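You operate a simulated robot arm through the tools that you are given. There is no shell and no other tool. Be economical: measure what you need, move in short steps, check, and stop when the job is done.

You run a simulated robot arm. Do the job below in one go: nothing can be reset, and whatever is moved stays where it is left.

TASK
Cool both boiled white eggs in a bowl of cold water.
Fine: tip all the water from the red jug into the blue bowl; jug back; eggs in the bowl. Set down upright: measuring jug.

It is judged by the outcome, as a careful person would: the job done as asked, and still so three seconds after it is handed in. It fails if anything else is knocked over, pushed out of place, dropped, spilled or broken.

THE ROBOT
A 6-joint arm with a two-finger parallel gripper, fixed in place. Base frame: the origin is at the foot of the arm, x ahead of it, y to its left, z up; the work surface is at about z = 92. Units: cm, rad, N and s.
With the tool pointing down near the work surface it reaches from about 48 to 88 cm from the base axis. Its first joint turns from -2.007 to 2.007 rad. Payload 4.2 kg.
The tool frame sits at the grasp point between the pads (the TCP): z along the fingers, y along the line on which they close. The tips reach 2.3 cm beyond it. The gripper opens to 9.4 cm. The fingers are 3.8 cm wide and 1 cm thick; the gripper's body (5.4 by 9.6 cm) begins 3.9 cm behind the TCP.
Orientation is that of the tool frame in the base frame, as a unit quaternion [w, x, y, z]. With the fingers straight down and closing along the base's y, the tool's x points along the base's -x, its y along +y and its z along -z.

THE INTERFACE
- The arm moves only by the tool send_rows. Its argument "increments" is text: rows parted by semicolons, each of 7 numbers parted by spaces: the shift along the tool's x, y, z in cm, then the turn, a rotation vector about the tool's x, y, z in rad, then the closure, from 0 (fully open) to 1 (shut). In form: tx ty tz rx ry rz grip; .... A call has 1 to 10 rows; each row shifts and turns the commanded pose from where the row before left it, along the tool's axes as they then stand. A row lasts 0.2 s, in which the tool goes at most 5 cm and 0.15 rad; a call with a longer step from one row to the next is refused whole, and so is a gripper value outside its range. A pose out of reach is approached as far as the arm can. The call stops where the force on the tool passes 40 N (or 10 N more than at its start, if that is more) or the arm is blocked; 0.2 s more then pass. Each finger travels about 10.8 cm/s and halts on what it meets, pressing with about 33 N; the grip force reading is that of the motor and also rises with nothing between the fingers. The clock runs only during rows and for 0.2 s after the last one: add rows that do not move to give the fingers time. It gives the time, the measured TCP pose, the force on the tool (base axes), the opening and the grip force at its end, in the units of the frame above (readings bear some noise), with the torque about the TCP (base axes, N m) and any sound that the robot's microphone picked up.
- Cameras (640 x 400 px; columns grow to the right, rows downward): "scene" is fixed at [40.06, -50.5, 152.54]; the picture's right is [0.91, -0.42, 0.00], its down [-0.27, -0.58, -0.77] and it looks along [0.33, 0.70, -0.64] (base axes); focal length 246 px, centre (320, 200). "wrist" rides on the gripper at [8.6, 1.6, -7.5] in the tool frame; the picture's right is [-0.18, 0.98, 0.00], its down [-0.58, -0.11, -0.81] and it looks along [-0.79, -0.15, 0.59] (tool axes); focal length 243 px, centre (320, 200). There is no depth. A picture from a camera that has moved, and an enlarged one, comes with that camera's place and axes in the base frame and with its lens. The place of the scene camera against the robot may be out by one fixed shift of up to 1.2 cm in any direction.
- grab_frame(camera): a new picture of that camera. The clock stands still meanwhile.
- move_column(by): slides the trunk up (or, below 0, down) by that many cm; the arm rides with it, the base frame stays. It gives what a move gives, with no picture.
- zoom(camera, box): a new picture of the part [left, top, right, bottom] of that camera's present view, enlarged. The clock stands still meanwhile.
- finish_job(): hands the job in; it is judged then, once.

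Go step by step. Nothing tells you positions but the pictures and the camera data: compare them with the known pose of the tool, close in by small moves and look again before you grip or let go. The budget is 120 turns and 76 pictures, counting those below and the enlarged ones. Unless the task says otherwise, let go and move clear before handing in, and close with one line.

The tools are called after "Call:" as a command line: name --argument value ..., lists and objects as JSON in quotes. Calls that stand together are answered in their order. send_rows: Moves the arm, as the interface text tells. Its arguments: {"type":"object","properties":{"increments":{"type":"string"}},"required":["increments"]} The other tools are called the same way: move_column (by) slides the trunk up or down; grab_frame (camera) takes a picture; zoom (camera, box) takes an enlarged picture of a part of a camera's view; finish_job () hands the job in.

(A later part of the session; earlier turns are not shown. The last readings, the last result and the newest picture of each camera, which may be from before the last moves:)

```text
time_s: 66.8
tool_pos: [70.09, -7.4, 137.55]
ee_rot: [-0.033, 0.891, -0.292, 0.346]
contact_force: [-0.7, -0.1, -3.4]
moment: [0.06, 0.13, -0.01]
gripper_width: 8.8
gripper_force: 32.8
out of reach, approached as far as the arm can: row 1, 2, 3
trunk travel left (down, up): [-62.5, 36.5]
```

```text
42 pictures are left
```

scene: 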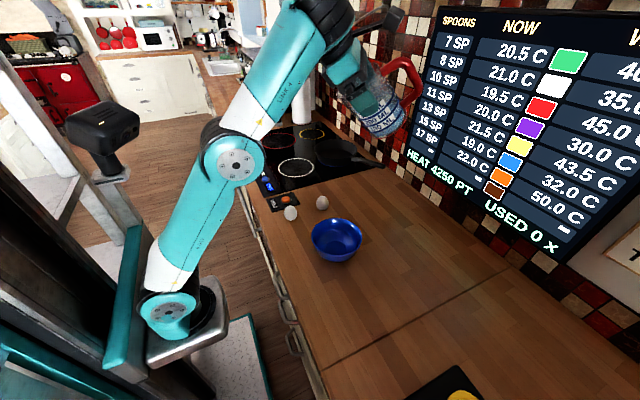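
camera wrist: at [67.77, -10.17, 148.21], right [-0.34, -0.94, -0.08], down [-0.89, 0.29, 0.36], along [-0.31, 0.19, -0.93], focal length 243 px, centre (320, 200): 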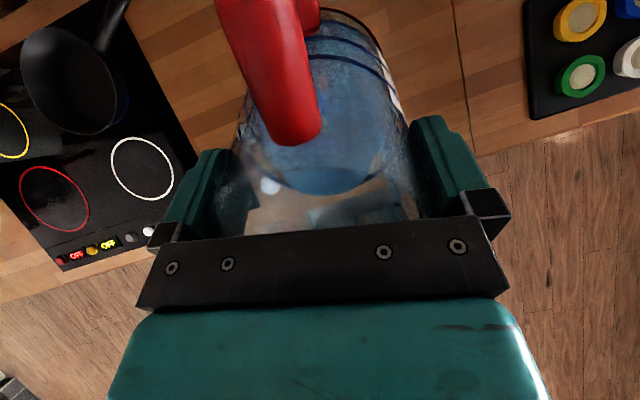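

The arm is straightening out instead of bending the wrist, so this tilt isn't usable. I'll go back upright. My next idea is to set the jug down and re-grip it with the tool slanted, so the pour swings symmetrically through tool-down.

Call:
send_rows --increments "0 0 0 -0.041 -0.093 0 1;0 0 0 -0.041 -0.093 0 1;0 0 0 -0.041 -0.093 0 1;0 0 0 -0.041 -0.093 0 1;0 0 0 -0.041 -0.093 0 1;0 0 0 -0.041 -0.093 0 1;0 0 0 -0.04 -0.093 0 1;0 0 0 0 0 0 1"

Call:
send_rows --increments "0 0 2 0 0 0 1;0 0 2 0 0 0 1;0 0 2 0 0 0 1;0 0 2 0 0 0 1;0 0 0 0 0 0 1"

Call:
grab_frame --camera "scene"

```text
time_s: 68.5
tool_pos: [66.89, -7.67, 132.4]
ee_rot: [0.0, 0.95, -0.311, 0.001]
contact_force: [-0.3, 0.8, -3.5]
moment: [0.04, 0.05, 0.01]
gripper_width: 8.77
gripper_force: 32.8
out of reach, approached as far as the arm can: row 5, 6, 7
trunk travel left (down, up): [-62.5, 36.5]
```

```text
time_s: 69.8
tool_pos: [66.88, -7.62, 124.46]
ee_rot: [0.0, 0.95, -0.311, 0.001]
contact_force: [0.9, 0.9, -3.7]
moment: [0.01, 0.05, 0.01]
gripper_width: 8.78
gripper_force: 33.1
trunk travel left (down, up): [-62.5, 36.5]
```

```text
41 pictures are left
```

scene: 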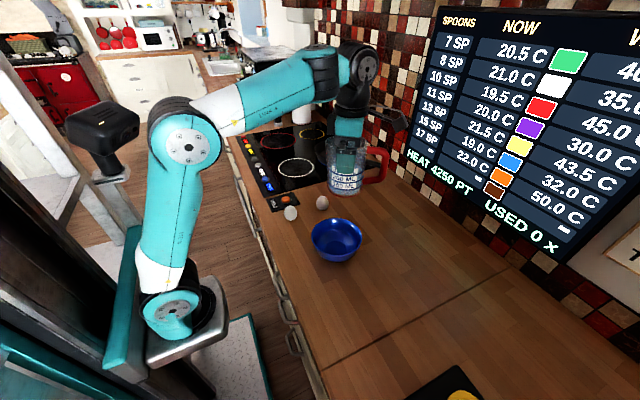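

Tool-down moves are free again here. I'll go lower, away from the height limit, and retry a small outward tilt to see whether it was only that limit interfering.

Call:
send_rows --increments "0 0 2 0 0 0 1;0 0 2 0 0 0 1;0 0 2 0 0 0 1;0 0 0 0 0 0 1"

Call:
send_rows --increments "0 0 0 0.047 0.088 0 1;0 0 0 0.047 0.088 0 1;0 0 0 0.047 0.088 0 1;0 0 0 0 0 0 1"

Call:
send_rows --increments "0 0 0 0.047 0.088 0 1;0 0 0 0.047 0.088 0 1;0 0 0 0.047 0.088 0 1;0 0 0 0 0 0 1"

```text
time_s: 70.8
tool_pos: [66.88, -7.7, 118.53]
ee_rot: [0.0, 0.95, -0.311, 0.001]
contact_force: [-0.5, 0.0, -4.0]
moment: [0.02, 0.06, 0.02]
gripper_width: 8.78
gripper_force: 32.7
trunk travel left (down, up): [-62.5, 36.5]
```

```text
time_s: 71.8
tool_pos: [66.9, -7.76, 118.43]
ee_rot: [-0.026, 0.94, -0.306, 0.149]
contact_force: [-0.3, 0.6, -4.1]
moment: [0.06, 0.12, 0.02]
gripper_width: 8.78
gripper_force: 32.8
trunk travel left (down, up): [-62.5, 36.5]
```

```text
time_s: 72.8
tool_pos: [67.04, -7.62, 118.49]
ee_rot: [-0.051, 0.908, -0.297, 0.292]
contact_force: [1.1, -0.1, -4.2]
moment: [0.02, 0.12, -0.01]
gripper_width: 8.8
gripper_force: 33.0
trunk travel left (down, up): [-62.5, 36.5]
```

The tilt works perfectly from here, so the earlier trouble was only the height limit. I'll centre over the bowl line, and lower the column some more to give the wrist room for the full tilt.

Call:
send_rows --increments "1.37 -0.4 -1.47 0 0 0 1;1.37 -0.4 -1.47 0 0 0 1;1.36 -0.41 -1.47 0 0 0 1;1.36 -0.41 -1.47 0 0 0 1;0 0 0 0 0 0 1"

Call:
move_column --by -13

Call:
grab_frame --camera "scene"

```text
time_s: 74.0
tool_pos: [68.08, -9.13, 126.46]
ee_rot: [-0.051, 0.908, -0.297, 0.29]
contact_force: [0.2, 0.1, -3.2]
moment: [0.02, 0.14, 0.01]
gripper_width: 8.8
gripper_force: 32.5
trunk travel left (down, up): [-62.5, 36.5]
```

```text
time_s: 75.5
tool_pos: [68.09, -8.99, 113.43]
ee_rot: [-0.051, 0.908, -0.297, 0.291]
contact_force: [0.1, 0.0, -4.0]
moment: [0.03, 0.15, 0.02]
gripper_width: 8.78
gripper_force: 32.6
trunk travel left (down, up): [-49.5, 49.5]
```

```text
40 pictures are left
```

scene: 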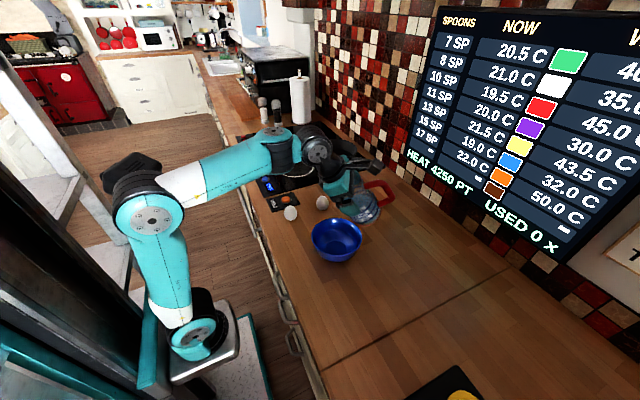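

The jug mouth is over the bowl. I'll turn the spout closer to the low side and begin tilting slowly.

Call:
send_rows --increments "0 0 0 0 0 -0.08 1;0 0 0 0 0 -0.09 1;0 0 0 0 0 -0.08 1;0 0 0 0.014 0.058 0 1;0 0 0 0.014 0.058 0 1;0 0 0 0.014 0.058 0 1;0 0 0 0.014 0.058 0 1;0 0 0 0 0 0 1"

Call:
zoom --camera "scene" --box '[250, 120, 430, 290]'

```text
time_s: 77.3
tool_pos: [68.06, -9.04, 113.43]
ee_rot: [-0.02, 0.897, -0.173, 0.406]
contact_force: [0.3, -0.5, -3.7]
moment: [0.02, 0.16, -0.03]
gripper_width: 8.77
gripper_force: 33.3
trunk travel left (down, up): [-49.5, 49.5]
```

```text
2.35 times, centred on (340, 205) of scene
camera zoom: at [40.06, -50.5, 152.54], right [0.91, -0.42, 0.0], down [-0.27, -0.58, -0.77], along [0.33, 0.7, -0.64], focal length 579 px, centre (273, 188)
```

zoom: 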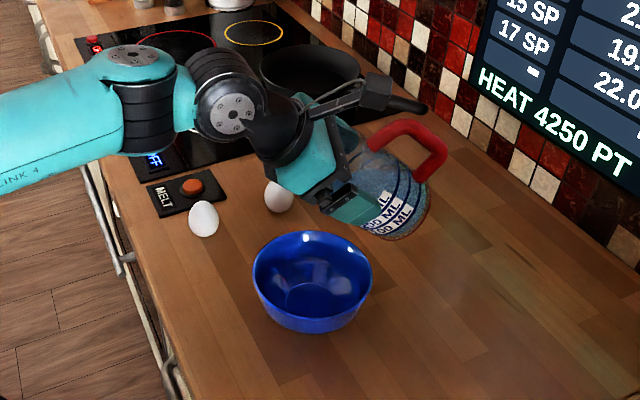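

Tilt is 48°, just before pouring. I'll shift about 1 cm outward and down, then pour slowly.

Call:
send_rows --increments "-0.3 0.07 1.89 0 0 0 1;0 0 0 0.01 0.039 0 1;0 0 0 0.01 0.039 0 1;0 0 0 0.01 0.039 0 1;0 0 0 0.01 0.039 0 1;0 0 0 0 0 0 1;0 0 0 0.01 0.039 0 1;0 0 0 0 0 0 1;0 0 0 0 0 0 1"

Call:
zoom --camera "scene" --box '[250, 120, 430, 290]'

```text
time_s: 79.3
tool_pos: [69.33, -9.23, 112.0]
ee_rot: [-0.025, 0.852, -0.165, 0.496]
contact_force: [-0.6, -0.1, -4.0]
moment: [0.02, 0.18, -0.04]
gripper_width: 8.78
gripper_force: 33.1
trunk travel left (down, up): [-49.5, 49.5]
```

```text
2.35 times, centred on (340, 205) of scene
camera zoom: at [40.06, -50.5, 152.54], right [0.91, -0.42, 0.0], down [-0.27, -0.58, -0.77], along [0.33, 0.7, -0.64], focal length 579 px, centre (273, 188)
```

zoom: 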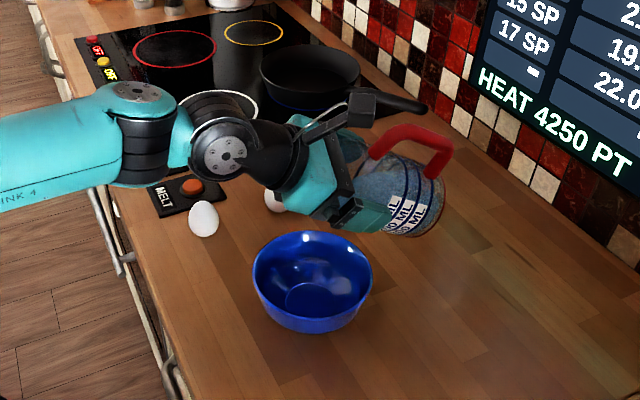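

59° and still no water out. Continuing gently.

Call:
send_rows --increments "0 0 0 0.01 0.039 0 1;0 0 0 0.01 0.039 0 1;0 0 0 0.01 0.039 0 1;0 0 0 0 0 0 1;0 0 0 0.01 0.039 0 1;0 0 0 0.01 0.039 0 1;0 0 0 0 0 0 1;0 0 0 0 0 0 1"

Call:
zoom --camera "scene" --box '[250, 120, 430, 290]'

```text
time_s: 81.1
tool_pos: [69.29, -9.15, 111.94]
ee_rot: [-0.03, 0.799, -0.154, 0.58]
contact_force: [-0.2, -0.2, -2.2]
moment: [0.05, 0.17, 0.03]
gripper_width: 8.78
gripper_force: 33.2
trunk travel left (down, up): [-49.5, 49.5]
```

```text
2.35 times, centred on (340, 205) of scene
camera zoom: at [40.06, -50.5, 152.54], right [0.91, -0.42, 0.0], down [-0.27, -0.58, -0.77], along [0.33, 0.7, -0.64], focal length 579 px, centre (273, 188)
```

zoom: 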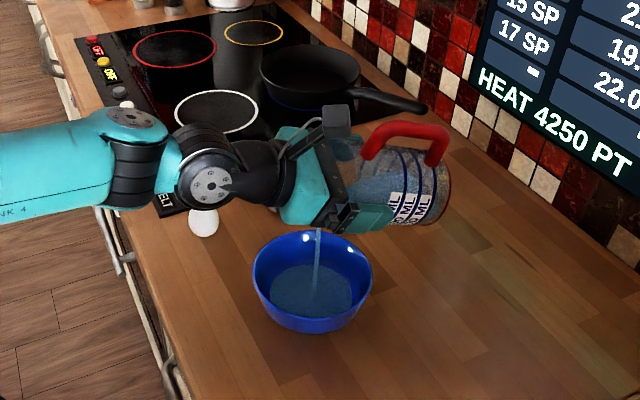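

Water is flowing into the middle of the bowl. I'll keep tilting with pauses.

Call:
send_rows --increments "0 0 0 0 0 0 1;0 0 0 0 0 0 1;0 0 0 0.01 0.039 0 1;0 0 0 0.01 0.039 0 1;0 0 0 0 0 0 1;0 0 0 0.01 0.039 0 1;0 0 0 0 0 0 1;0 0 0 0.01 0.039 0 1;0 0 0 0 0 0 1;0 0 0 0 0 0 1"

Call:
send_rows --increments "0 0 0 0.01 0.039 0 1;0 0 0 0 0 0 1;0 0 0 0.01 0.039 0 1;0 0 0 0 0 0 1;0 0 0 0.01 0.039 0 1;0 0 0 0 0 0 1;0 0 0 0.01 0.039 0 1;0 0 0 0 0 0 1;0 0 0 0 0 0 1;0 0 0 0 0 0 1"

Call:
zoom --camera "scene" --box '[250, 120, 430, 290]'

```text
time_s: 83.3
tool_pos: [69.37, -9.28, 111.86]
ee_rot: [-0.035, 0.751, -0.144, 0.643]
contact_force: [0.2, 0.0, -2.0]
moment: [0.06, 0.11, 0.01]
gripper_width: 8.78
gripper_force: 32.8
trunk travel left (down, up): [-49.5, 49.5]
```

```text
time_s: 85.5
tool_pos: [69.31, -9.2, 112.04]
ee_rot: [-0.037, 0.698, -0.134, 0.703]
contact_force: [0.7, 0.1, -1.0]
moment: [0.0, 0.08, 0.03]
gripper_width: 8.75
gripper_force: 32.8
trunk travel left (down, up): [-49.5, 49.5]
```

```text
2.35 times, centred on (340, 205) of scene
camera zoom: at [40.06, -50.5, 152.54], right [0.91, -0.42, 0.0], down [-0.27, -0.58, -0.77], along [0.33, 0.7, -0.64], focal length 579 px, centre (273, 188)
```

zoom: 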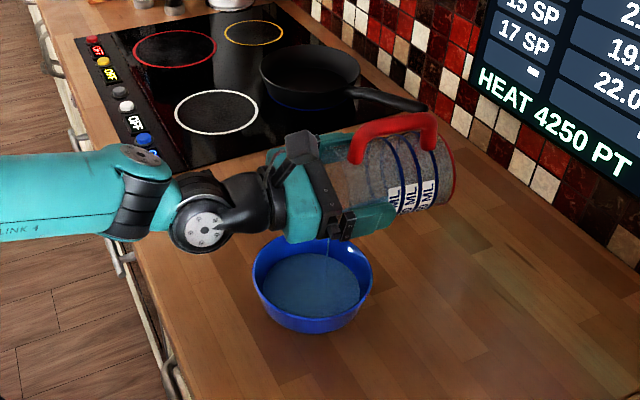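

Nearly empty at 91°. I'll tilt on to about 106° while rising slightly to keep clearance.

Call:
send_rows --increments "0.3 0 0 0.01 0.039 0 1;0.3 0 0 0.01 0.039 0 1;0.3 0 0 0.01 0.039 0 1;0.3 0 0 0.01 0.039 0 1;0.3 0 0 0.01 0.039 0 1;0.3 0 0 0.01 0.039 0 1;0 0 0 0 0 0 1;0 0 0 0 0 0 1;0 0 0 0 0 0 1;0 0 0 0 0 0 1"

Call:
send_rows --increments "0 0 0 0 0 0 1;0 0 0 0 0 0 1;0 0 0 0 0 0 1;0 0 0 0 0 0 1;0 0 0 0 0 0 1;0 0 0 0 0 0 1;0 0 0 0 0 0 1;0 0 0 0 0 0 1;0 0 0 0 0 0 1;0 0 0 0 0 0 1"

Call:
zoom --camera "scene" --box '[250, 120, 430, 290]'

Call:
grab_frame --camera "wrist"

```text
time_s: 87.7
tool_pos: [69.01, -9.45, 113.69]
ee_rot: [-0.043, 0.609, -0.116, 0.783]
contact_force: [0.2, 0.1, -1.9]
moment: [0.04, 0.05, -0.02]
gripper_width: 8.76
gripper_force: 33.0
trunk travel left (down, up): [-49.5, 49.5]
```

```text
time_s: 89.9
tool_pos: [69.05, -9.62, 113.75]
ee_rot: [-0.043, 0.61, -0.115, 0.783]
contact_force: [0.5, -0.1, -1.1]
moment: [0.04, 0.04, -0.02]
gripper_width: 8.8
gripper_force: 33.0
trunk travel left (down, up): [-49.5, 49.5]
```

```text
2.35 times, centred on (340, 205) of scene
camera zoom: at [40.06, -50.5, 152.54], right [0.91, -0.42, 0.0], down [-0.27, -0.58, -0.77], along [0.33, 0.7, -0.64], focal length 579 px, centre (273, 188)
```

zoom: 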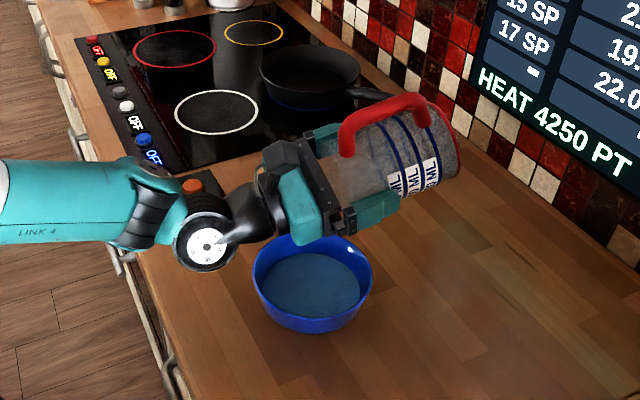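

```text
34 pictures are left
camera wrist: at [59.62, -12.0, 120.02], right [-0.03, -0.91, -0.4], down [-0.62, 0.33, -0.71], along [0.78, 0.23, -0.58], focal length 243 px, centre (320, 200)
```

wrist: 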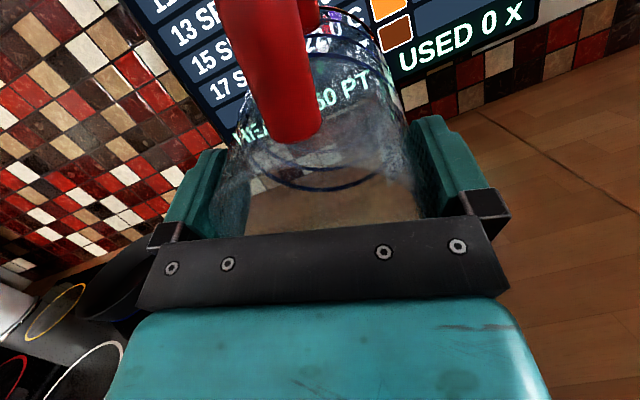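

The jug is empty and all the water is in the bowl. I'll turn it back upright.

Call:
send_rows --increments "0 0 0 -0.033 -0.1348 0 1;0 0 0 -0.033 -0.1348 0 1;0 0 0 -0.033 -0.1348 0 1;0 0 0 -0.033 -0.1348 0 1;0 0 0 -0.033 -0.1348 0 1;0 0 0 -0.033 -0.1348 0 1;0 0 0 -0.033 -0.1348 0 1;0 0 0 0 0 0 1"

Call:
send_rows --increments "0 0 0 -0.033 -0.1348 0 1;0 0 0 -0.033 -0.1348 0 1;0 0 0 -0.033 -0.1348 0 1;0 0 0 -0.033 -0.1348 0 1;0 0 0 -0.033 -0.1348 0 1;0 0 0 -0.033 -0.1348 0 1;0 0 0 0 0 0 1;0 0 0 0 0 0 1"

```text
time_s: 91.7
tool_pos: [69.09, -9.57, 113.8]
ee_rot: [-0.022, 0.899, -0.17, 0.402]
contact_force: [0.4, -0.9, -1.6]
moment: [0.02, 0.07, 0.0]
gripper_width: 8.76
gripper_force: 33.7
trunk travel left (down, up): [-49.5, 49.5]
```

```text
time_s: 93.5
tool_pos: [69.24, -9.45, 113.37]
ee_rot: [-0.001, 0.983, -0.186, -0.001]
contact_force: [-0.7, 0.3, -1.3]
moment: [0.02, 0.03, 0.02]
gripper_width: 8.75
gripper_force: 33.2
out of reach, approached as far as the arm can: row 5
trunk travel left (down, up): [-49.5, 49.5]
```

Upright again. I'll raise the column, then yaw the jug back to its original orientation.

Call:
move_column --by 15

Call:
send_rows --increments "0 0 1 0 0 0.141 1;0 0 1 0 0 0.141 1;0 0 1 0 0 0.141 1;0 0 1 0 0 0.141 1;0 0 1 0 0 0.141 1;0 0 1 0 0 0.141 1;0 0 0 0 0 0.141 1;0 0 0 0 0 0.141 1;0 0 0 0 0 0 1"

Call:
send_rows --increments "0 0 0 0 0 0.141 1;0 0 0 0 0 0.141 1;0 0 0 0 0 0.141 1;0 0 0 0 0 0.141 1;0 0 0 0 0 0.141 1;0 0 0 0 0 0.141 1;0 0 0 0 0 0.141 1;0 0 0 0 0 0.135 1;0 0 0 0 0 0 1"

```text
time_s: 95.3
tool_pos: [69.36, -9.42, 128.37]
ee_rot: [-0.002, 0.983, -0.186, 0.0]
contact_force: [0.0, 0.2, -1.5]
moment: [-0.01, 0.04, 0.03]
gripper_width: 8.75
gripper_force: 32.9
trunk travel left (down, up): [-64.5, 34.5]
```

```text
time_s: 97.3
tool_pos: [69.19, -9.36, 122.41]
ee_rot: [0.0, 0.731, -0.683, 0.0]
contact_force: [0.2, -0.6, -1.2]
moment: [0.02, 0.04, 0.0]
gripper_width: 8.74
gripper_force: 32.7
trunk travel left (down, up): [-64.5, 34.5]
```

```text
time_s: 99.3
tool_pos: [69.27, -9.38, 122.54]
ee_rot: [0.0, -0.255, 0.967, 0.001]
contact_force: [-0.8, 0.1, -1.6]
moment: [0.0, -0.05, 0.01]
gripper_width: 8.76
gripper_force: 32.8
trunk travel left (down, up): [-64.5, 34.5]
```

Orientation restored. Now I'll carry it back over its original spot and lower most of the way.

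Call:
send_rows --increments "2.7 -1.8 0 0 0 0 1;2.7 -1.8 0 0 0 0 1;2.7 -1.8 0 0 0 0 1;2.7 -1.8 0 0 0 0 1;2.7 -1.8 0 0 0 0 1;2.6 -1.9 0 0 0 0 1;0 0 0 0 0 0 1"

Call:
send_rows --increments "0 0 3 0 0 0 1;0 0 3 0 0 0 1;0 0 3 0 0 0 1;0 0 3 0 0 0 1;0 0 3 0 0 0 1;0 0 2 0 0 0 1;0 0 1 0 0 0 1;0 0 0 0 0 0 1;0 0 0 0 0 0 1"

```text
time_s: 100.9
tool_pos: [60.62, -26.84, 122.39]
ee_rot: [-0.001, -0.258, 0.966, 0.0]
contact_force: [-0.3, 0.9, -1.4]
moment: [0.02, 0.01, 0.02]
gripper_width: 8.77
gripper_force: 33.0
trunk travel left (down, up): [-64.5, 34.5]
```

```text
time_s: 102.9
tool_pos: [68.42, -30.41, 115.56]
ee_rot: [-0.001, -0.257, 0.966, 0.001]
contact_force: [-0.7, 0.1, -1.3]
moment: [-0.01, -0.03, 0.03]
gripper_width: 8.77
gripper_force: 33.1
out of reach, approached as far as the arm can: row 1, 2, 3, 4, 5, 6, 7
trunk travel left (down, up): [-64.5, 34.5]
```

The arm hit a limit lowering here, so I'll go back above the spot and lower with the column instead.

Call:
send_rows --increments "0 0 -1.75 0 0 0 1;0 0 -1.75 0 0 0 1;0 0 -1.75 0 0 0 1;0 0 -1.75 0 0 0 1;1.25 1.75 0 0 0 0 1;1.25 1.75 0 0 0 0 1;1.25 1.75 0 0 0 0 1;1.25 1.75 0 0 0 0 1;0 0 0 0 0 0 1"

```text
time_s: 104.9
tool_pos: [60.49, -26.84, 122.64]
ee_rot: [0.0, -0.256, 0.967, 0.0]
contact_force: [-0.1, 0.3, -2.2]
moment: [0.0, 0.01, -0.04]
gripper_width: 8.75
gripper_force: 33.2
trunk travel left (down, up): [-64.5, 34.5]
```

Call:
move_column --by -19.5

Call:
zoom --camera "scene" --box '[250, 180, 430, 350]'

```text
time_s: 107.0
tool_pos: [60.65, -26.93, 103.11]
ee_rot: [0.0, -0.256, 0.967, 0.001]
contact_force: [0.3, 0.5, -1.3]
moment: [0.01, -0.01, -0.03]
gripper_width: 8.75
gripper_force: 32.2
trunk travel left (down, up): [-45.0, 54.0]
```

```text
2.35 times, centred on (340, 265) of scene
camera zoom: at [40.06, -50.5, 152.54], right [0.91, -0.42, 0.0], down [-0.27, -0.58, -0.77], along [0.33, 0.7, -0.64], focal length 579 px, centre (273, 47)
```

zoom: 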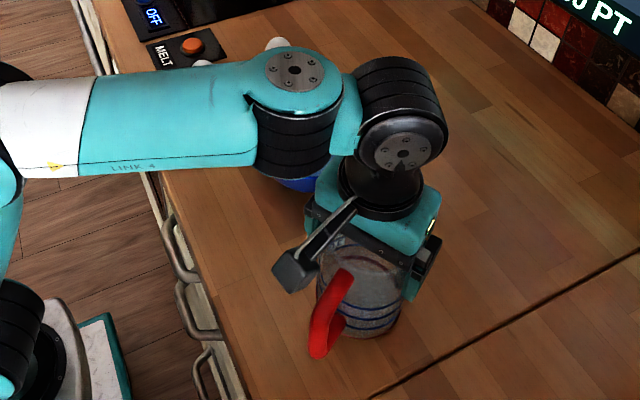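

Jug is about 1.2 cm above the counter. Lowering gently.

Call:
move_column --by -1.0

Call:
move_column --by -0.2

```text
time_s: 107.6
tool_pos: [60.5, -26.81, 102.13]
ee_rot: [-0.001, -0.256, 0.967, 0.001]
contact_force: [0.3, 0.5, -1.7]
moment: [0.01, 0.01, -0.02]
gripper_width: 8.77
gripper_force: 32.8
trunk travel left (down, up): [-44.0, 55.0]
```

```text
time_s: 108.1
tool_pos: [60.46, -26.9, 101.98]
ee_rot: [0.001, -0.256, 0.967, 0.001]
contact_force: [-0.2, 0.3, 5.5]
moment: [-0.15, 0.18, 0.01]
gripper_width: 8.77
gripper_force: 33.0
trunk travel left (down, up): [-43.8, 55.2]
```

Seated (contact 5.5 N). I'll open and raise straight up with the column.

Call:
send_rows --increments "0 0 0 0 0 0 0.03;0 0 0 0 0 0 0;0 0 0 0 0 0 0;0 0 0 0 0 0 0"

Call:
move_column --by 6

Call:
move_column --by 14

Call:
zoom --camera "scene" --box '[250, 180, 430, 350]'

```text
time_s: 109.1
tool_pos: [60.59, -26.91, 101.92]
ee_rot: [0.0, -0.255, 0.967, 0.001]
contact_force: [0.0, 0.7, 0.0]
moment: [-0.01, 0.01, 0.04]
gripper_width: 9.41
gripper_force: 0.0
trunk travel left (down, up): [-43.8, 55.2]
```

```text
time_s: 110.1
tool_pos: [60.51, -26.83, 107.95]
ee_rot: [-0.001, -0.256, 0.967, 0.001]
contact_force: [-0.1, -0.3, -0.5]
moment: [-0.02, -0.03, 0.05]
gripper_width: 9.42
gripper_force: 0.1
trunk travel left (down, up): [-49.8, 49.2]
```

```text
time_s: 111.8
tool_pos: [60.48, -26.92, 121.9]
ee_rot: [-0.001, -0.256, 0.967, 0.001]
contact_force: [0.1, -0.6, 0.7]
moment: [0.0, 0.0, -0.02]
gripper_width: 9.43
gripper_force: 0.1
trunk travel left (down, up): [-63.8, 35.2]
```

```text
2.35 times, centred on (340, 265) of scene
camera zoom: at [40.06, -50.5, 152.54], right [0.91, -0.42, 0.0], down [-0.27, -0.58, -0.77], along [0.33, 0.7, -0.64], focal length 579 px, centre (273, 47)
```

zoom: 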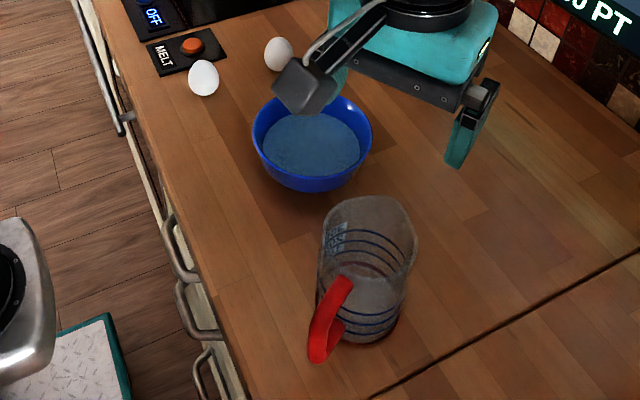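

The jug is back upright and empty, and the bowl is holding the water with nothing spilled. Next are the eggs: I'll bring the column back up and return toward the start pose to look at them.

Call:
move_column --by 13.7

Call:
send_rows --increments "0 0 0 0 0 0.13 0;0 0 0 0 0 0.13 0;0 0 0 0 0 0.13 0;0 0 0 0 0 0.13 0;0 0 0 0 0 0 0"

Call:
send_rows --increments "0 4 0 0 0 0 0;0 4 0 0 0 0 0;0 4 0 0 0 0 0;0 4 0 0 0 0 0;0 4 0 0 0 0 0;0 4 0 0 0 0 0;0 4 0 0 0 0 0;0 4 0 0 0 0 0;0 0 0 0 0 0 0"

Call:
send_rows --increments "2.5 0 2 0 0 0 0;2.5 0 2 0 0 0 0;2.5 0 2 0 0 0 0;2.5 0 2 0 0 0 0;0 0 2 0 0 0 0;0 0 2 0 0 0 0;0 0 0 0 0 0 0"

Call:
grab_frame --camera "wrist"

```text
time_s: 113.4
tool_pos: [60.54, -26.75, 135.65]
ee_rot: [0.0, -0.256, 0.967, 0.001]
contact_force: [0.8, 0.7, -0.2]
moment: [0.0, -0.05, 0.01]
gripper_width: 9.42
gripper_force: 0.1
trunk travel left (down, up): [-77.5, 21.5]
```

```text
time_s: 114.6
tool_pos: [60.51, -26.82, 135.68]
ee_rot: [-0.001, 0.002, 1.0, 0.001]
contact_force: [0.0, 0.1, -0.8]
moment: [-0.04, -0.01, -0.01]
gripper_width: 9.4
gripper_force: 0.2
trunk travel left (down, up): [-77.5, 21.5]
```

```text
time_s: 116.6
tool_pos: [60.79, 5.31, 135.51]
ee_rot: [0.0, 0.001, 1.0, 0.0]
contact_force: [-0.4, -1.2, 0.4]
moment: [0.05, 0.01, 0.0]
gripper_width: 9.39
gripper_force: 0.1
trunk travel left (down, up): [-77.5, 21.5]
```

```text
time_s: 118.2
tool_pos: [50.55, 5.21, 123.84]
ee_rot: [0.0, 0.0, 1.0, 0.001]
contact_force: [-1.1, 0.8, 0.7]
moment: [-0.02, 0.03, 0.04]
gripper_width: 9.39
gripper_force: 0.0
trunk travel left (down, up): [-77.5, 21.5]
```

```text
31 pictures are left
camera wrist: at [42.0, 6.65, 131.42], right [0.19, 0.98, 0.0], down [0.58, -0.11, 0.81], along [0.79, -0.15, -0.59], focal length 243 px, centre (320, 200)
```

wrist: 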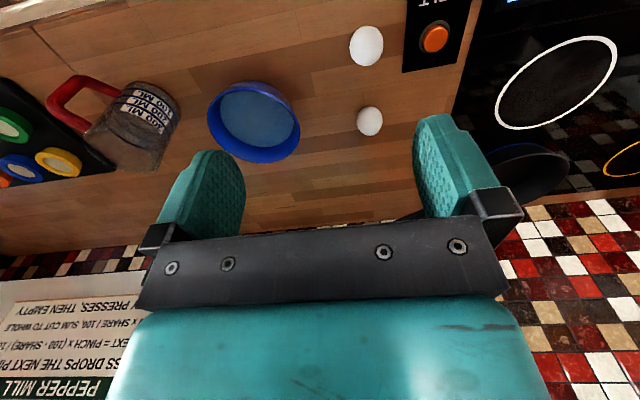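

Call:
zoom --camera "wrist" --box '[200, 0, 440, 170]'

```text
2.35 times, centred on (320, 85) of wrist
camera zoom: at [42.0, 6.65, 131.42], right [0.19, 0.98, 0.0], down [0.58, -0.11, 0.81], along [0.79, -0.15, -0.59], focal length 571 px, centre (320, 471)
```

zoom: 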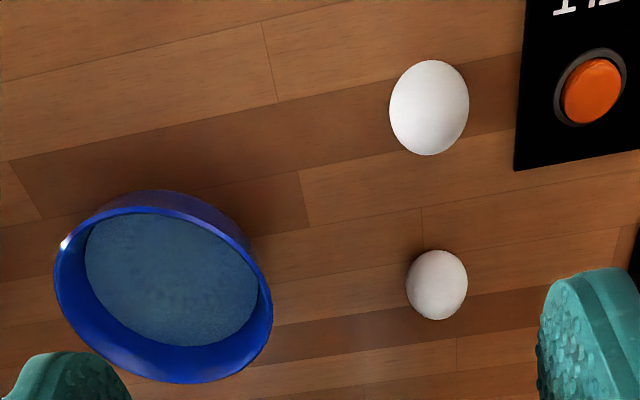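

Call:
zoom --camera "wrist" --box '[335, 10, 415, 150]'

Call:
zoom --camera "scene" --box '[270, 180, 350, 230]'

```text
2.86 times, centred on (375, 80) of wrist
camera zoom: at [42.0, 6.65, 131.42], right [0.19, 0.98, 0.0], down [0.58, -0.11, 0.81], along [0.79, -0.15, -0.59], focal length 693 px, centre (163, 543)
```

zoom: 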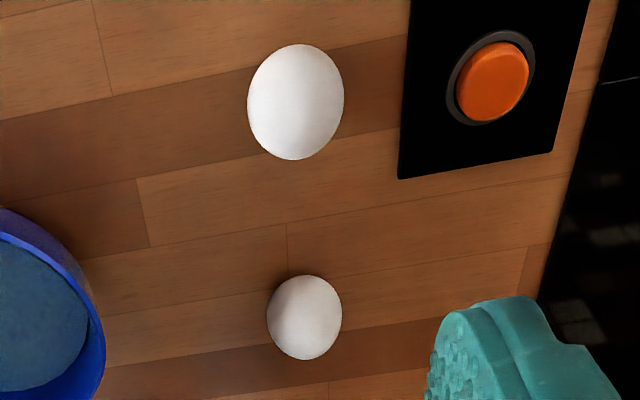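

```text
8.00 times, centred on (310, 205) of scene
camera zoom: at [40.06, -50.5, 152.54], right [0.91, -0.42, 0.0], down [-0.27, -0.58, -0.77], along [0.33, 0.7, -0.64], focal length 1969 px, centre (400, 160)
```

zoom: 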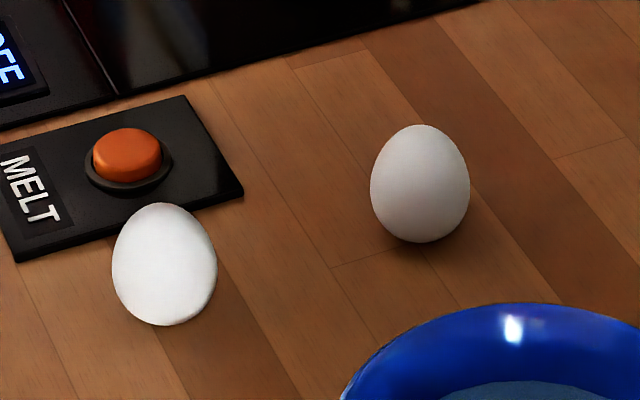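

Both eggs stand upright, egg 1 near (57.1,10.2) and egg 2 near (69.5,10.4). I'll go above egg 1 with the fingers part open, clear of the button panel.

Call:
send_rows --increments "-1.31 1 3.7 0 0 0 0.2;-1.31 1 3.7 0 0 0 0.25;-1.31 1 3.7 0 0 0 0.25;-1.31 1 3.7 0 0 0 0.25;-1.31 1 3.7 0 0 0 0.25;0 0 0 0 0 0 0.25;0 0 0 0 0 0 0.25"

Call:
grab_frame --camera "wrist"

```text
time_s: 119.8
tool_pos: [57.16, 10.33, 105.21]
ee_rot: [-0.001, 0.001, 1.0, 0.001]
contact_force: [-0.3, 0.6, 0.3]
moment: [0.0, -0.01, -0.01]
gripper_width: 7.04
gripper_force: 0.1
trunk travel left (down, up): [-77.5, 21.5]
```

```text
27 pictures are left
camera wrist: at [48.49, 11.81, 112.72], right [0.19, 0.98, 0.0], down [0.58, -0.11, 0.81], along [0.79, -0.15, -0.59], focal length 243 px, centre (320, 200)
```

wrist: 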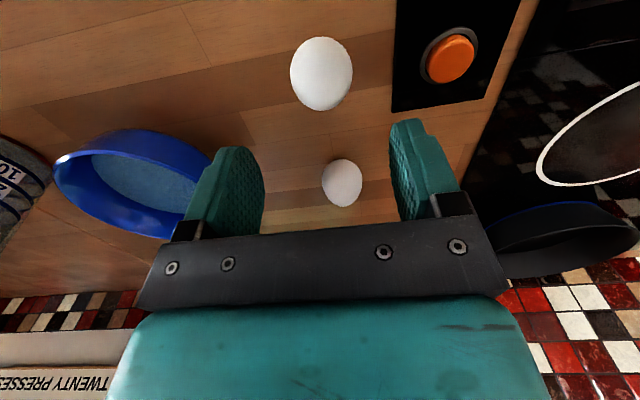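

Egg 1 is centred between the fingers. I'll lower around it.

Call:
send_rows --increments "0 0 2.5 0 0 0 0.25;0 0 2.5 0 0 0 0.25;0 0 2 0 0 0 0.25;0 0 1.5 0 0 0 0.25;0 0 1.5 0 0 0 0.25;0 0 0 0 0 0 0.25"

Call:
grab_frame --camera "wrist"

```text
time_s: 121.2
tool_pos: [57.18, 10.29, 95.22]
ee_rot: [0.0, 0.001, 1.0, 0.001]
contact_force: [0.5, -0.2, 0.6]
moment: [-0.02, 0.0, 0.01]
gripper_width: 7.05
gripper_force: 0.1
trunk travel left (down, up): [-77.5, 21.5]
```

```text
26 pictures are left
camera wrist: at [48.52, 11.82, 102.9], right [0.19, 0.98, 0.0], down [0.58, -0.11, 0.81], along [0.79, -0.15, -0.59], focal length 243 px, centre (320, 200)
```

wrist: 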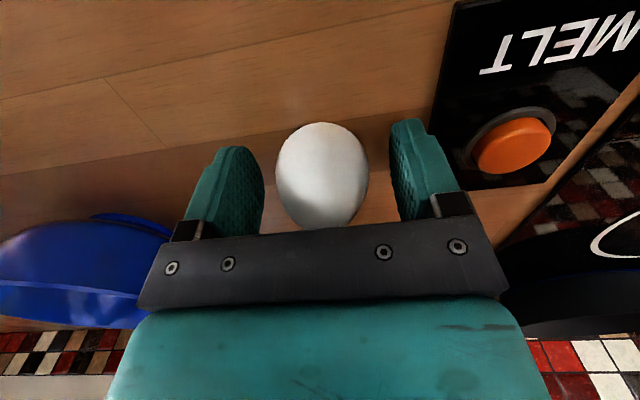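

Call:
send_rows --increments "0 0 0 0 0 0 0.4;0 0 0 0 0 0 0.48;0 0 0 0 0 0 0.52;0 0 0 0 0 0 0.54;0 0 0 0 0 0 0.54"

```text
time_s: 122.4
tool_pos: [57.19, 10.31, 95.12]
ee_rot: [0.0, 0.001, 1.0, 0.001]
contact_force: [-0.2, 0.3, -1.1]
moment: [0.0, 0.03, 0.02]
gripper_width: 4.35
gripper_force: 0.0
trunk travel left (down, up): [-77.5, 21.5]
```

Call:
send_rows --increments "0 0 0 0 0 0 0.56;0 0 0 0 0 0 0.58;0 0 0 0 0 0 0.6;0 0 0 0 0 0 0.6"

```text
time_s: 123.4
tool_pos: [57.01, 10.24, 95.29]
ee_rot: [0.0, 0.001, 1.0, 0.001]
contact_force: [1.1, 0.7, 0.4]
moment: [0.03, -0.03, 0.03]
gripper_width: 4.15
gripper_force: 33.2
trunk travel left (down, up): [-77.5, 21.5]
```

Gripped egg 1 (4.15 cm). I'll lift it and carry it over the bowl.

Call:
send_rows --increments "0 0 -2 0 0 0 0.6;0 0 -3 0 0 0 0.6;0 0 -4 0 0 0 0.6;0 0 -3 0 0 0 0.6;-1 -3.75 0 0 0 0 0.6;-1 -3.75 0 0 0 0 0.6;-1 -3.75 0 0 0 0 0.6;-1 -3.75 0 0 0 0 0.6;-1 -3.75 0 0 0 0 0.6;0 0 0 0 0 0 0.6"

Call:
grab_frame --camera "wrist"

Call:
zoom --camera "scene" --box '[260, 150, 420, 290]'

```text
time_s: 125.6
tool_pos: [62.12, -8.69, 107.15]
ee_rot: [0.0, 0.001, 1.0, 0.001]
contact_force: [0.5, 0.0, -1.6]
moment: [-0.01, -0.02, -0.04]
gripper_width: 4.16
gripper_force: 33.2
trunk travel left (down, up): [-77.5, 21.5]
```

```text
25 pictures are left
camera wrist: at [53.56, -7.04, 114.79], right [0.19, 0.98, 0.0], down [0.58, -0.11, 0.81], along [0.79, -0.15, -0.59], focal length 243 px, centre (320, 200)
```

wrist: 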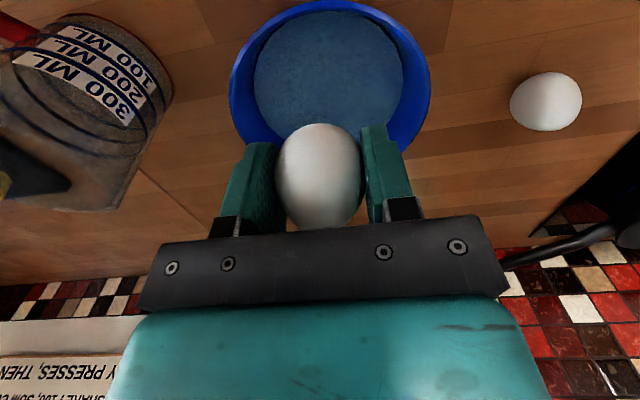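

```text
2.86 times, centred on (340, 220) of scene
camera zoom: at [40.06, -50.5, 152.54], right [0.91, -0.42, 0.0], down [-0.27, -0.58, -0.77], along [0.33, 0.7, -0.64], focal length 703 px, centre (263, 143)
```

zoom: 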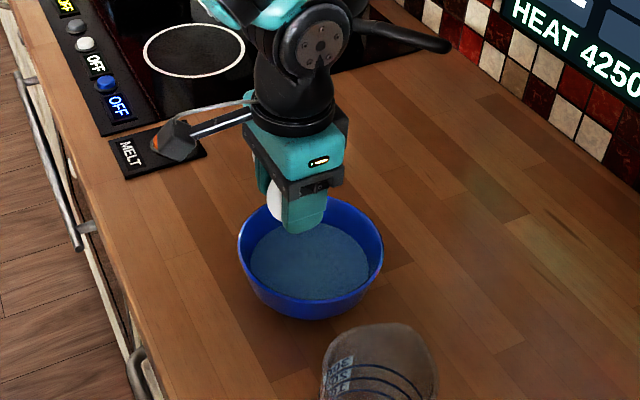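

The egg is over the water near the bowl's near side. I'll lower it gently.

Call:
send_rows --increments "-0.6 0.2 2 0 0 0 0.6;0 0 2 0 0 0 0.6;0 0 1.5 0 0 0 0.6;0 0 1.2 0 0 0 0.6;0 0 1 0 0 0 0.6;0 0 1 0 0 0 0.6;0 0 0.8 0 0 0 0.6;0 0 0 0 0 0 0.6"

Call:
grab_frame --camera "wrist"

Call:
zoom --camera "scene" --box '[260, 150, 420, 290]'

```text
time_s: 127.4
tool_pos: [62.8, -8.32, 97.56]
ee_rot: [0.0, 0.0, 1.0, 0.001]
contact_force: [1.8, 1.5, 2.3]
moment: [-0.03, -0.01, 0.02]
gripper_width: 4.14
gripper_force: 33.2
trunk travel left (down, up): [-77.5, 21.5]
```

```text
23 pictures are left
camera wrist: at [54.17, -6.76, 105.27], right [0.19, 0.98, 0.0], down [0.58, -0.11, 0.81], along [0.79, -0.15, -0.59], focal length 243 px, centre (320, 200)
```

wrist: 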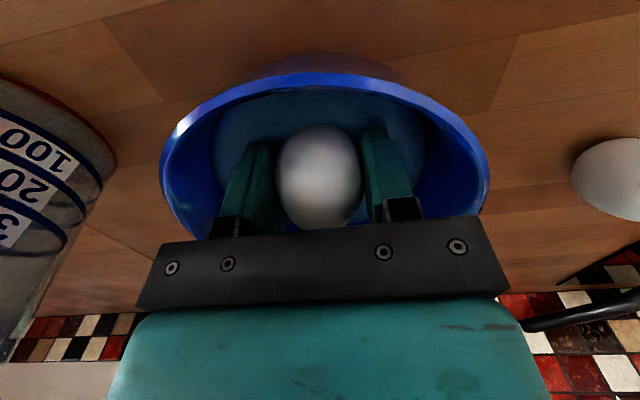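

```text
2.86 times, centred on (340, 220) of scene
camera zoom: at [40.06, -50.5, 152.54], right [0.91, -0.42, 0.0], down [-0.27, -0.58, -0.77], along [0.33, 0.7, -0.64], focal length 703 px, centre (263, 143)
```

zoom: 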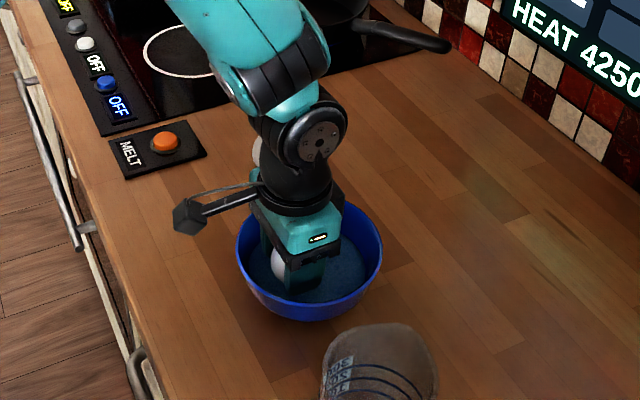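

The egg is in the water just above the bottom. I'll release it with a small opening.

Call:
send_rows --increments "0 0 0.3 0 0 0 0.55;0 0 0 0 0 0 0.5;0 0 0 0 0 0 0.45;0 0 0 0 0 0 0.4;0 0 0 0 0 0 0.4;0 0 0 0 0 0 0.4"

Call:
grab_frame --camera "wrist"

```text
time_s: 128.8
tool_pos: [62.66, -8.3, 97.38]
ee_rot: [0.0, 0.0, 1.0, 0.001]
contact_force: [-0.7, 2.3, 26.3]
moment: [-0.13, 0.48, 0.0]
gripper_width: 4.3
gripper_force: 0.0
trunk travel left (down, up): [-77.5, 21.5]
```

```text
21 pictures are left
camera wrist: at [54.06, -6.74, 105.06], right [0.19, 0.98, 0.0], down [0.58, -0.11, 0.81], along [0.79, -0.15, -0.59], focal length 243 px, centre (320, 200)
```

wrist: 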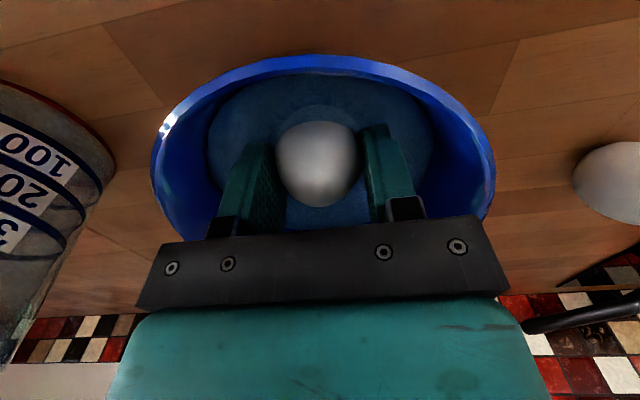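

The fingertips touch the bowl's slope. I'll ease up 0.8 cm and finish opening.

Call:
send_rows --increments "0 0 -0.4 0 0 0 0.54;0 0 -0.4 0 0 0 0.5;0 0 0 0 0 0 0.45;0 0 0 0 0 0 0.42;0 0 0 0 0 0 0.42;0 0 0 0 0 0 0.42"

Call:
send_rows --increments "0 0 -1 0 0 0 0.42;0 0 -2 0 0 0 0.42;0 0 -3 0 0 0 0.42;0 0 -3 0 0 0 0.42;0 0 0 0 0 0 0.42"

Call:
grab_frame --camera "wrist"

Call:
zoom --camera "scene" --box '[260, 150, 420, 290]'

```text
time_s: 130.2
tool_pos: [62.68, -8.48, 98.13]
ee_rot: [0.001, 0.0, 1.0, 0.001]
contact_force: [0.1, -1.3, 0.4]
moment: [0.01, 0.0, 0.01]
gripper_width: 5.41
gripper_force: 0.0
trunk travel left (down, up): [-77.5, 21.5]
```

```text
time_s: 131.4
tool_pos: [62.75, -8.29, 107.17]
ee_rot: [0.0, 0.001, 1.0, 0.002]
contact_force: [0.0, 0.1, -0.2]
moment: [0.01, -0.01, -0.01]
gripper_width: 5.47
gripper_force: 0.2
trunk travel left (down, up): [-77.5, 21.5]
```

```text
20 pictures are left
camera wrist: at [54.12, -6.66, 114.87], right [0.19, 0.98, 0.0], down [0.58, -0.11, 0.81], along [0.79, -0.15, -0.59], focal length 243 px, centre (320, 200)
```

wrist: 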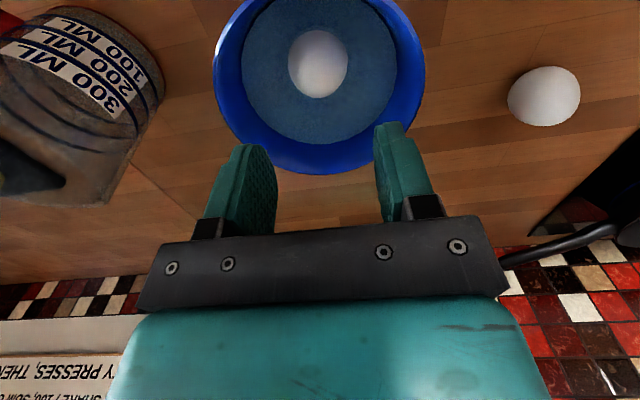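

```text
2.86 times, centred on (340, 220) of scene
camera zoom: at [40.06, -50.5, 152.54], right [0.91, -0.42, 0.0], down [-0.27, -0.58, -0.77], along [0.33, 0.7, -0.64], focal length 703 px, centre (263, 143)
```

zoom: 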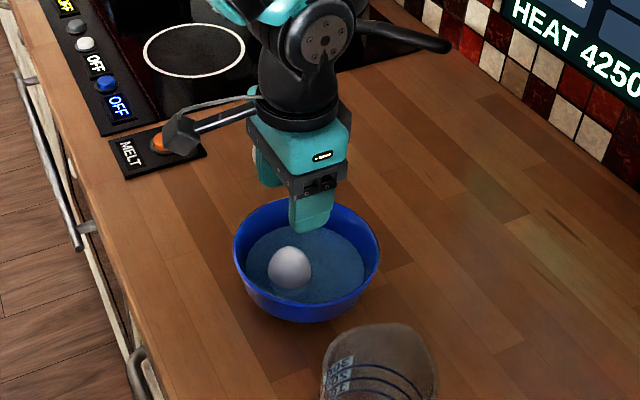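

Egg 1 is in the water and the bowl is intact. Next I'll go above egg 2 near (69.4,10.4).

Call:
send_rows --increments "-1.35 3.74 0 0 0 0 0.3;-1.35 3.74 0 0 0 0 0.25;-1.35 3.74 0 0 0 0 0.25;-1.35 3.74 0 0 0 0 0.25;-1.3 3.74 0 0 0 0 0.25;0 0 1.5 0 0 0 0.25;0 0 0 0 0 0 0.25"

Call:
grab_frame --camera "wrist"

```text
time_s: 133.0
tool_pos: [69.56, 10.49, 105.69]
ee_rot: [-0.001, 0.0, 1.0, 0.001]
contact_force: [-0.6, -0.4, 0.8]
moment: [0.0, -0.03, 0.02]
gripper_width: 7.04
gripper_force: 0.0
trunk travel left (down, up): [-77.5, 21.5]
```

```text
18 pictures are left
camera wrist: at [60.9, 11.91, 113.39], right [0.19, 0.98, 0.0], down [0.58, -0.11, 0.81], along [0.79, -0.15, -0.59], focal length 243 px, centre (320, 200)
```

wrist: 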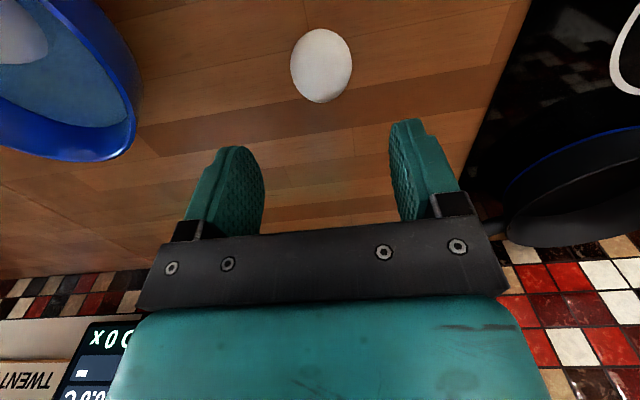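

Centred on egg 2. Lowering and gripping.

Call:
send_rows --increments "0.2 0 2.5 0 0 0 0.25;0 0 2.5 0 0 0 0.25;0 0 2.5 0 0 0 0.25;0 0 1.5 0 0 0 0.25;0 0 1.4 0 0 0 0.25;0 0 0 0 0 0 0.25"

Call:
send_rows --increments "0 0 0 0 0 0 0.4;0 0 0 0 0 0 0.48;0 0 0 0 0 0 0.52;0 0 0 0 0 0 0.56;0 0 0 0 0 0 0.6;0 0 0 0 0 0 0.6"

```text
time_s: 134.4
tool_pos: [69.28, 10.28, 95.1]
ee_rot: [-0.001, 0.001, 1.0, 0.001]
contact_force: [-0.2, 0.6, 1.6]
moment: [0.01, -0.01, -0.02]
gripper_width: 7.06
gripper_force: 0.1
trunk travel left (down, up): [-77.5, 21.5]
```

```text
time_s: 135.8
tool_pos: [69.38, 10.36, 95.15]
ee_rot: [0.0, 0.001, 1.0, 0.001]
contact_force: [-1.1, 1.2, -0.7]
moment: [-0.01, 0.05, -0.01]
gripper_width: 4.15
gripper_force: 33.1
trunk travel left (down, up): [-77.5, 21.5]
```

Gripped. I'll lift it and carry it over the far side of the bowl.

Call:
send_rows --increments "0 0 -2 0 0 0 0.6;0 0 -3 0 0 0 0.6;0 0 -4 0 0 0 0.6;0 0 -3.5 0 0 0 0.6;0.52 -3.75 0 0 0 0 0.6;0.52 -3.75 0 0 0 0 0.6;0.52 -3.75 0 0 0 0 0.6;0.52 -3.75 0 0 0 0 0.6;0.52 -3.75 0 0 0 0 0.6;0 0 0 0 0 0 0.6"

Call:
grab_frame --camera "wrist"

Call:
zoom --camera "scene" --box '[260, 150, 420, 290]'

```text
time_s: 138.0
tool_pos: [66.59, -8.28, 107.72]
ee_rot: [0.0, 0.001, 1.0, 0.001]
contact_force: [0.5, -0.1, -0.7]
moment: [-0.03, -0.03, 0.03]
gripper_width: 4.15
gripper_force: 32.9
trunk travel left (down, up): [-77.5, 21.5]
```

```text
17 pictures are left
camera wrist: at [58.04, -6.67, 115.42], right [0.19, 0.98, 0.0], down [0.58, -0.11, 0.81], along [0.79, -0.15, -0.59], focal length 243 px, centre (320, 200)
```

wrist: 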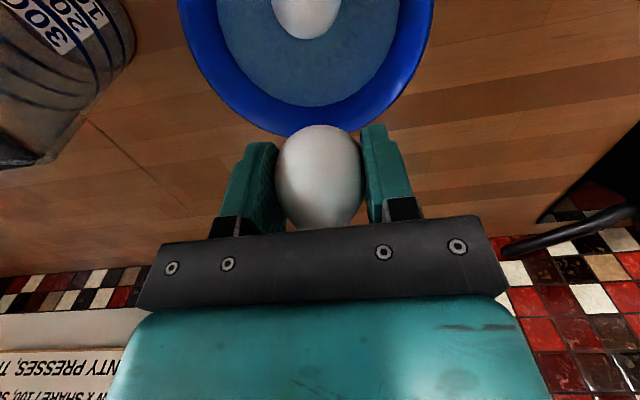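

```text
2.86 times, centred on (340, 220) of scene
camera zoom: at [40.06, -50.5, 152.54], right [0.91, -0.42, 0.0], down [-0.27, -0.58, -0.77], along [0.33, 0.7, -0.64], focal length 703 px, centre (263, 143)
```

zoom: 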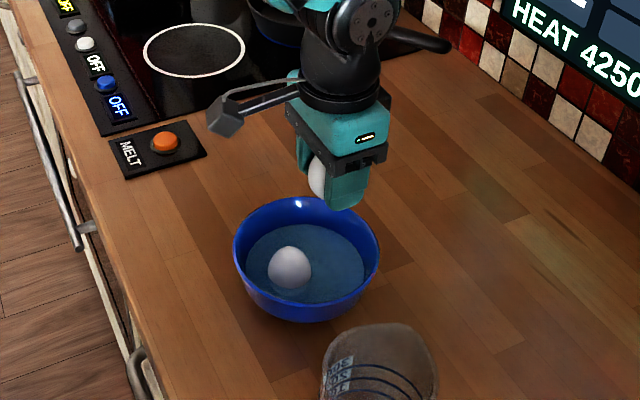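

I'll shift 4 mm outward and lower egg 2 beside egg 1, stopping before the fingertips reach the bowl's slope.

Call:
send_rows --increments "-0.4 0 2 0 0 0 0.6;0 0 2 0 0 0 0.6;0 0 1.5 0 0 0 0.6;0 0 1.2 0 0 0 0.6;0 0 1 0 0 0 0.6;0 0 0.8 0 0 0 0.6;0 0 0 0 0 0 0.6"

Call:
grab_frame --camera "wrist"

Call:
zoom --camera "scene" --box '[290, 190, 390, 270]'

```text
time_s: 139.6
tool_pos: [67.1, -8.28, 99.25]
ee_rot: [0.0, 0.001, 1.0, 0.001]
contact_force: [-0.7, 0.5, -0.4]
moment: [0.0, 0.0, 0.0]
gripper_width: 4.13
gripper_force: 32.8
trunk travel left (down, up): [-77.5, 21.5]
```

```text
15 pictures are left
camera wrist: at [58.52, -6.79, 106.98], right [0.19, 0.98, 0.0], down [0.58, -0.11, 0.81], along [0.79, -0.15, -0.59], focal length 243 px, centre (320, 200)
```

wrist: 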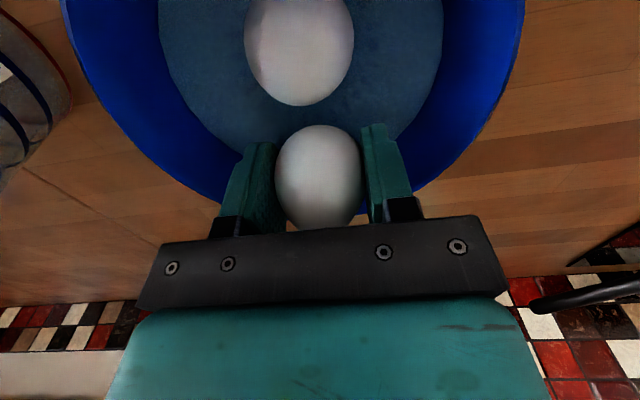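

```text
5.00 times, centred on (340, 230) of scene
camera zoom: at [40.06, -50.5, 152.54], right [0.91, -0.42, 0.0], down [-0.27, -0.58, -0.77], along [0.33, 0.7, -0.64], focal length 1231 px, centre (220, 50)
```

zoom: 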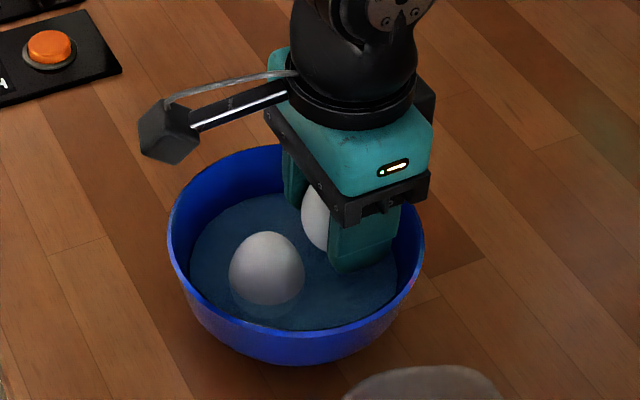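

Clear of egg 1. I'll lower a little more, then release.

Call:
send_rows --increments "0 0 0.3 0 0 0 0.6;0 0 0.3 0 0 0 0.6;0 0 0 0 0 0 0.6"

```text
time_s: 140.4
tool_pos: [67.12, -8.32, 98.75]
ee_rot: [0.0, -0.001, 1.0, 0.001]
contact_force: [-0.6, 0.9, 2.7]
moment: [-0.08, -0.05, -0.01]
gripper_width: 4.15
gripper_force: 33.4
trunk travel left (down, up): [-77.5, 21.5]
```

Light contact, so I'll release slowly here.

Call:
send_rows --increments "0 0 0 0 0 0 0.56;0 0 0 0 0 0 0.54;0 0 0 0 0 0 0.52;0 0 0 0 0 0 0.48;0 0 -0.2 0 0 0 0.45;0 0 -0.3 0 0 0 0.44;0 0 0 0 0 0 0.44"

Call:
grab_frame --camera "wrist"

```text
time_s: 142.0
tool_pos: [67.07, -8.25, 99.16]
ee_rot: [0.0, 0.001, 1.0, 0.001]
contact_force: [-0.2, -0.2, 0.5]
moment: [0.0, 0.0, 0.0]
gripper_width: 5.24
gripper_force: 0.0
trunk travel left (down, up): [-77.5, 21.5]
```

```text
13 pictures are left
camera wrist: at [58.47, -6.77, 106.85], right [0.19, 0.98, 0.0], down [0.58, -0.11, 0.81], along [0.79, -0.15, -0.59], focal length 243 px, centre (320, 200)
```

wrist: 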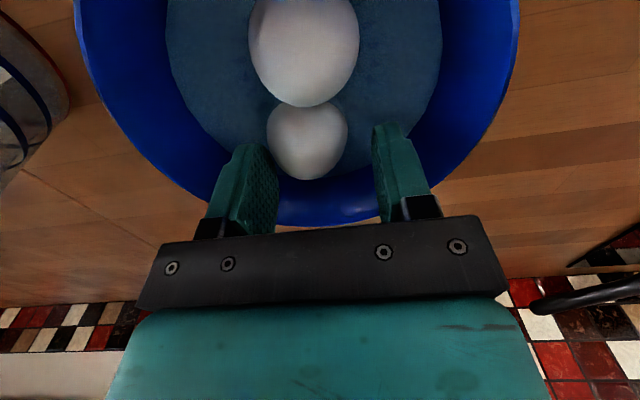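

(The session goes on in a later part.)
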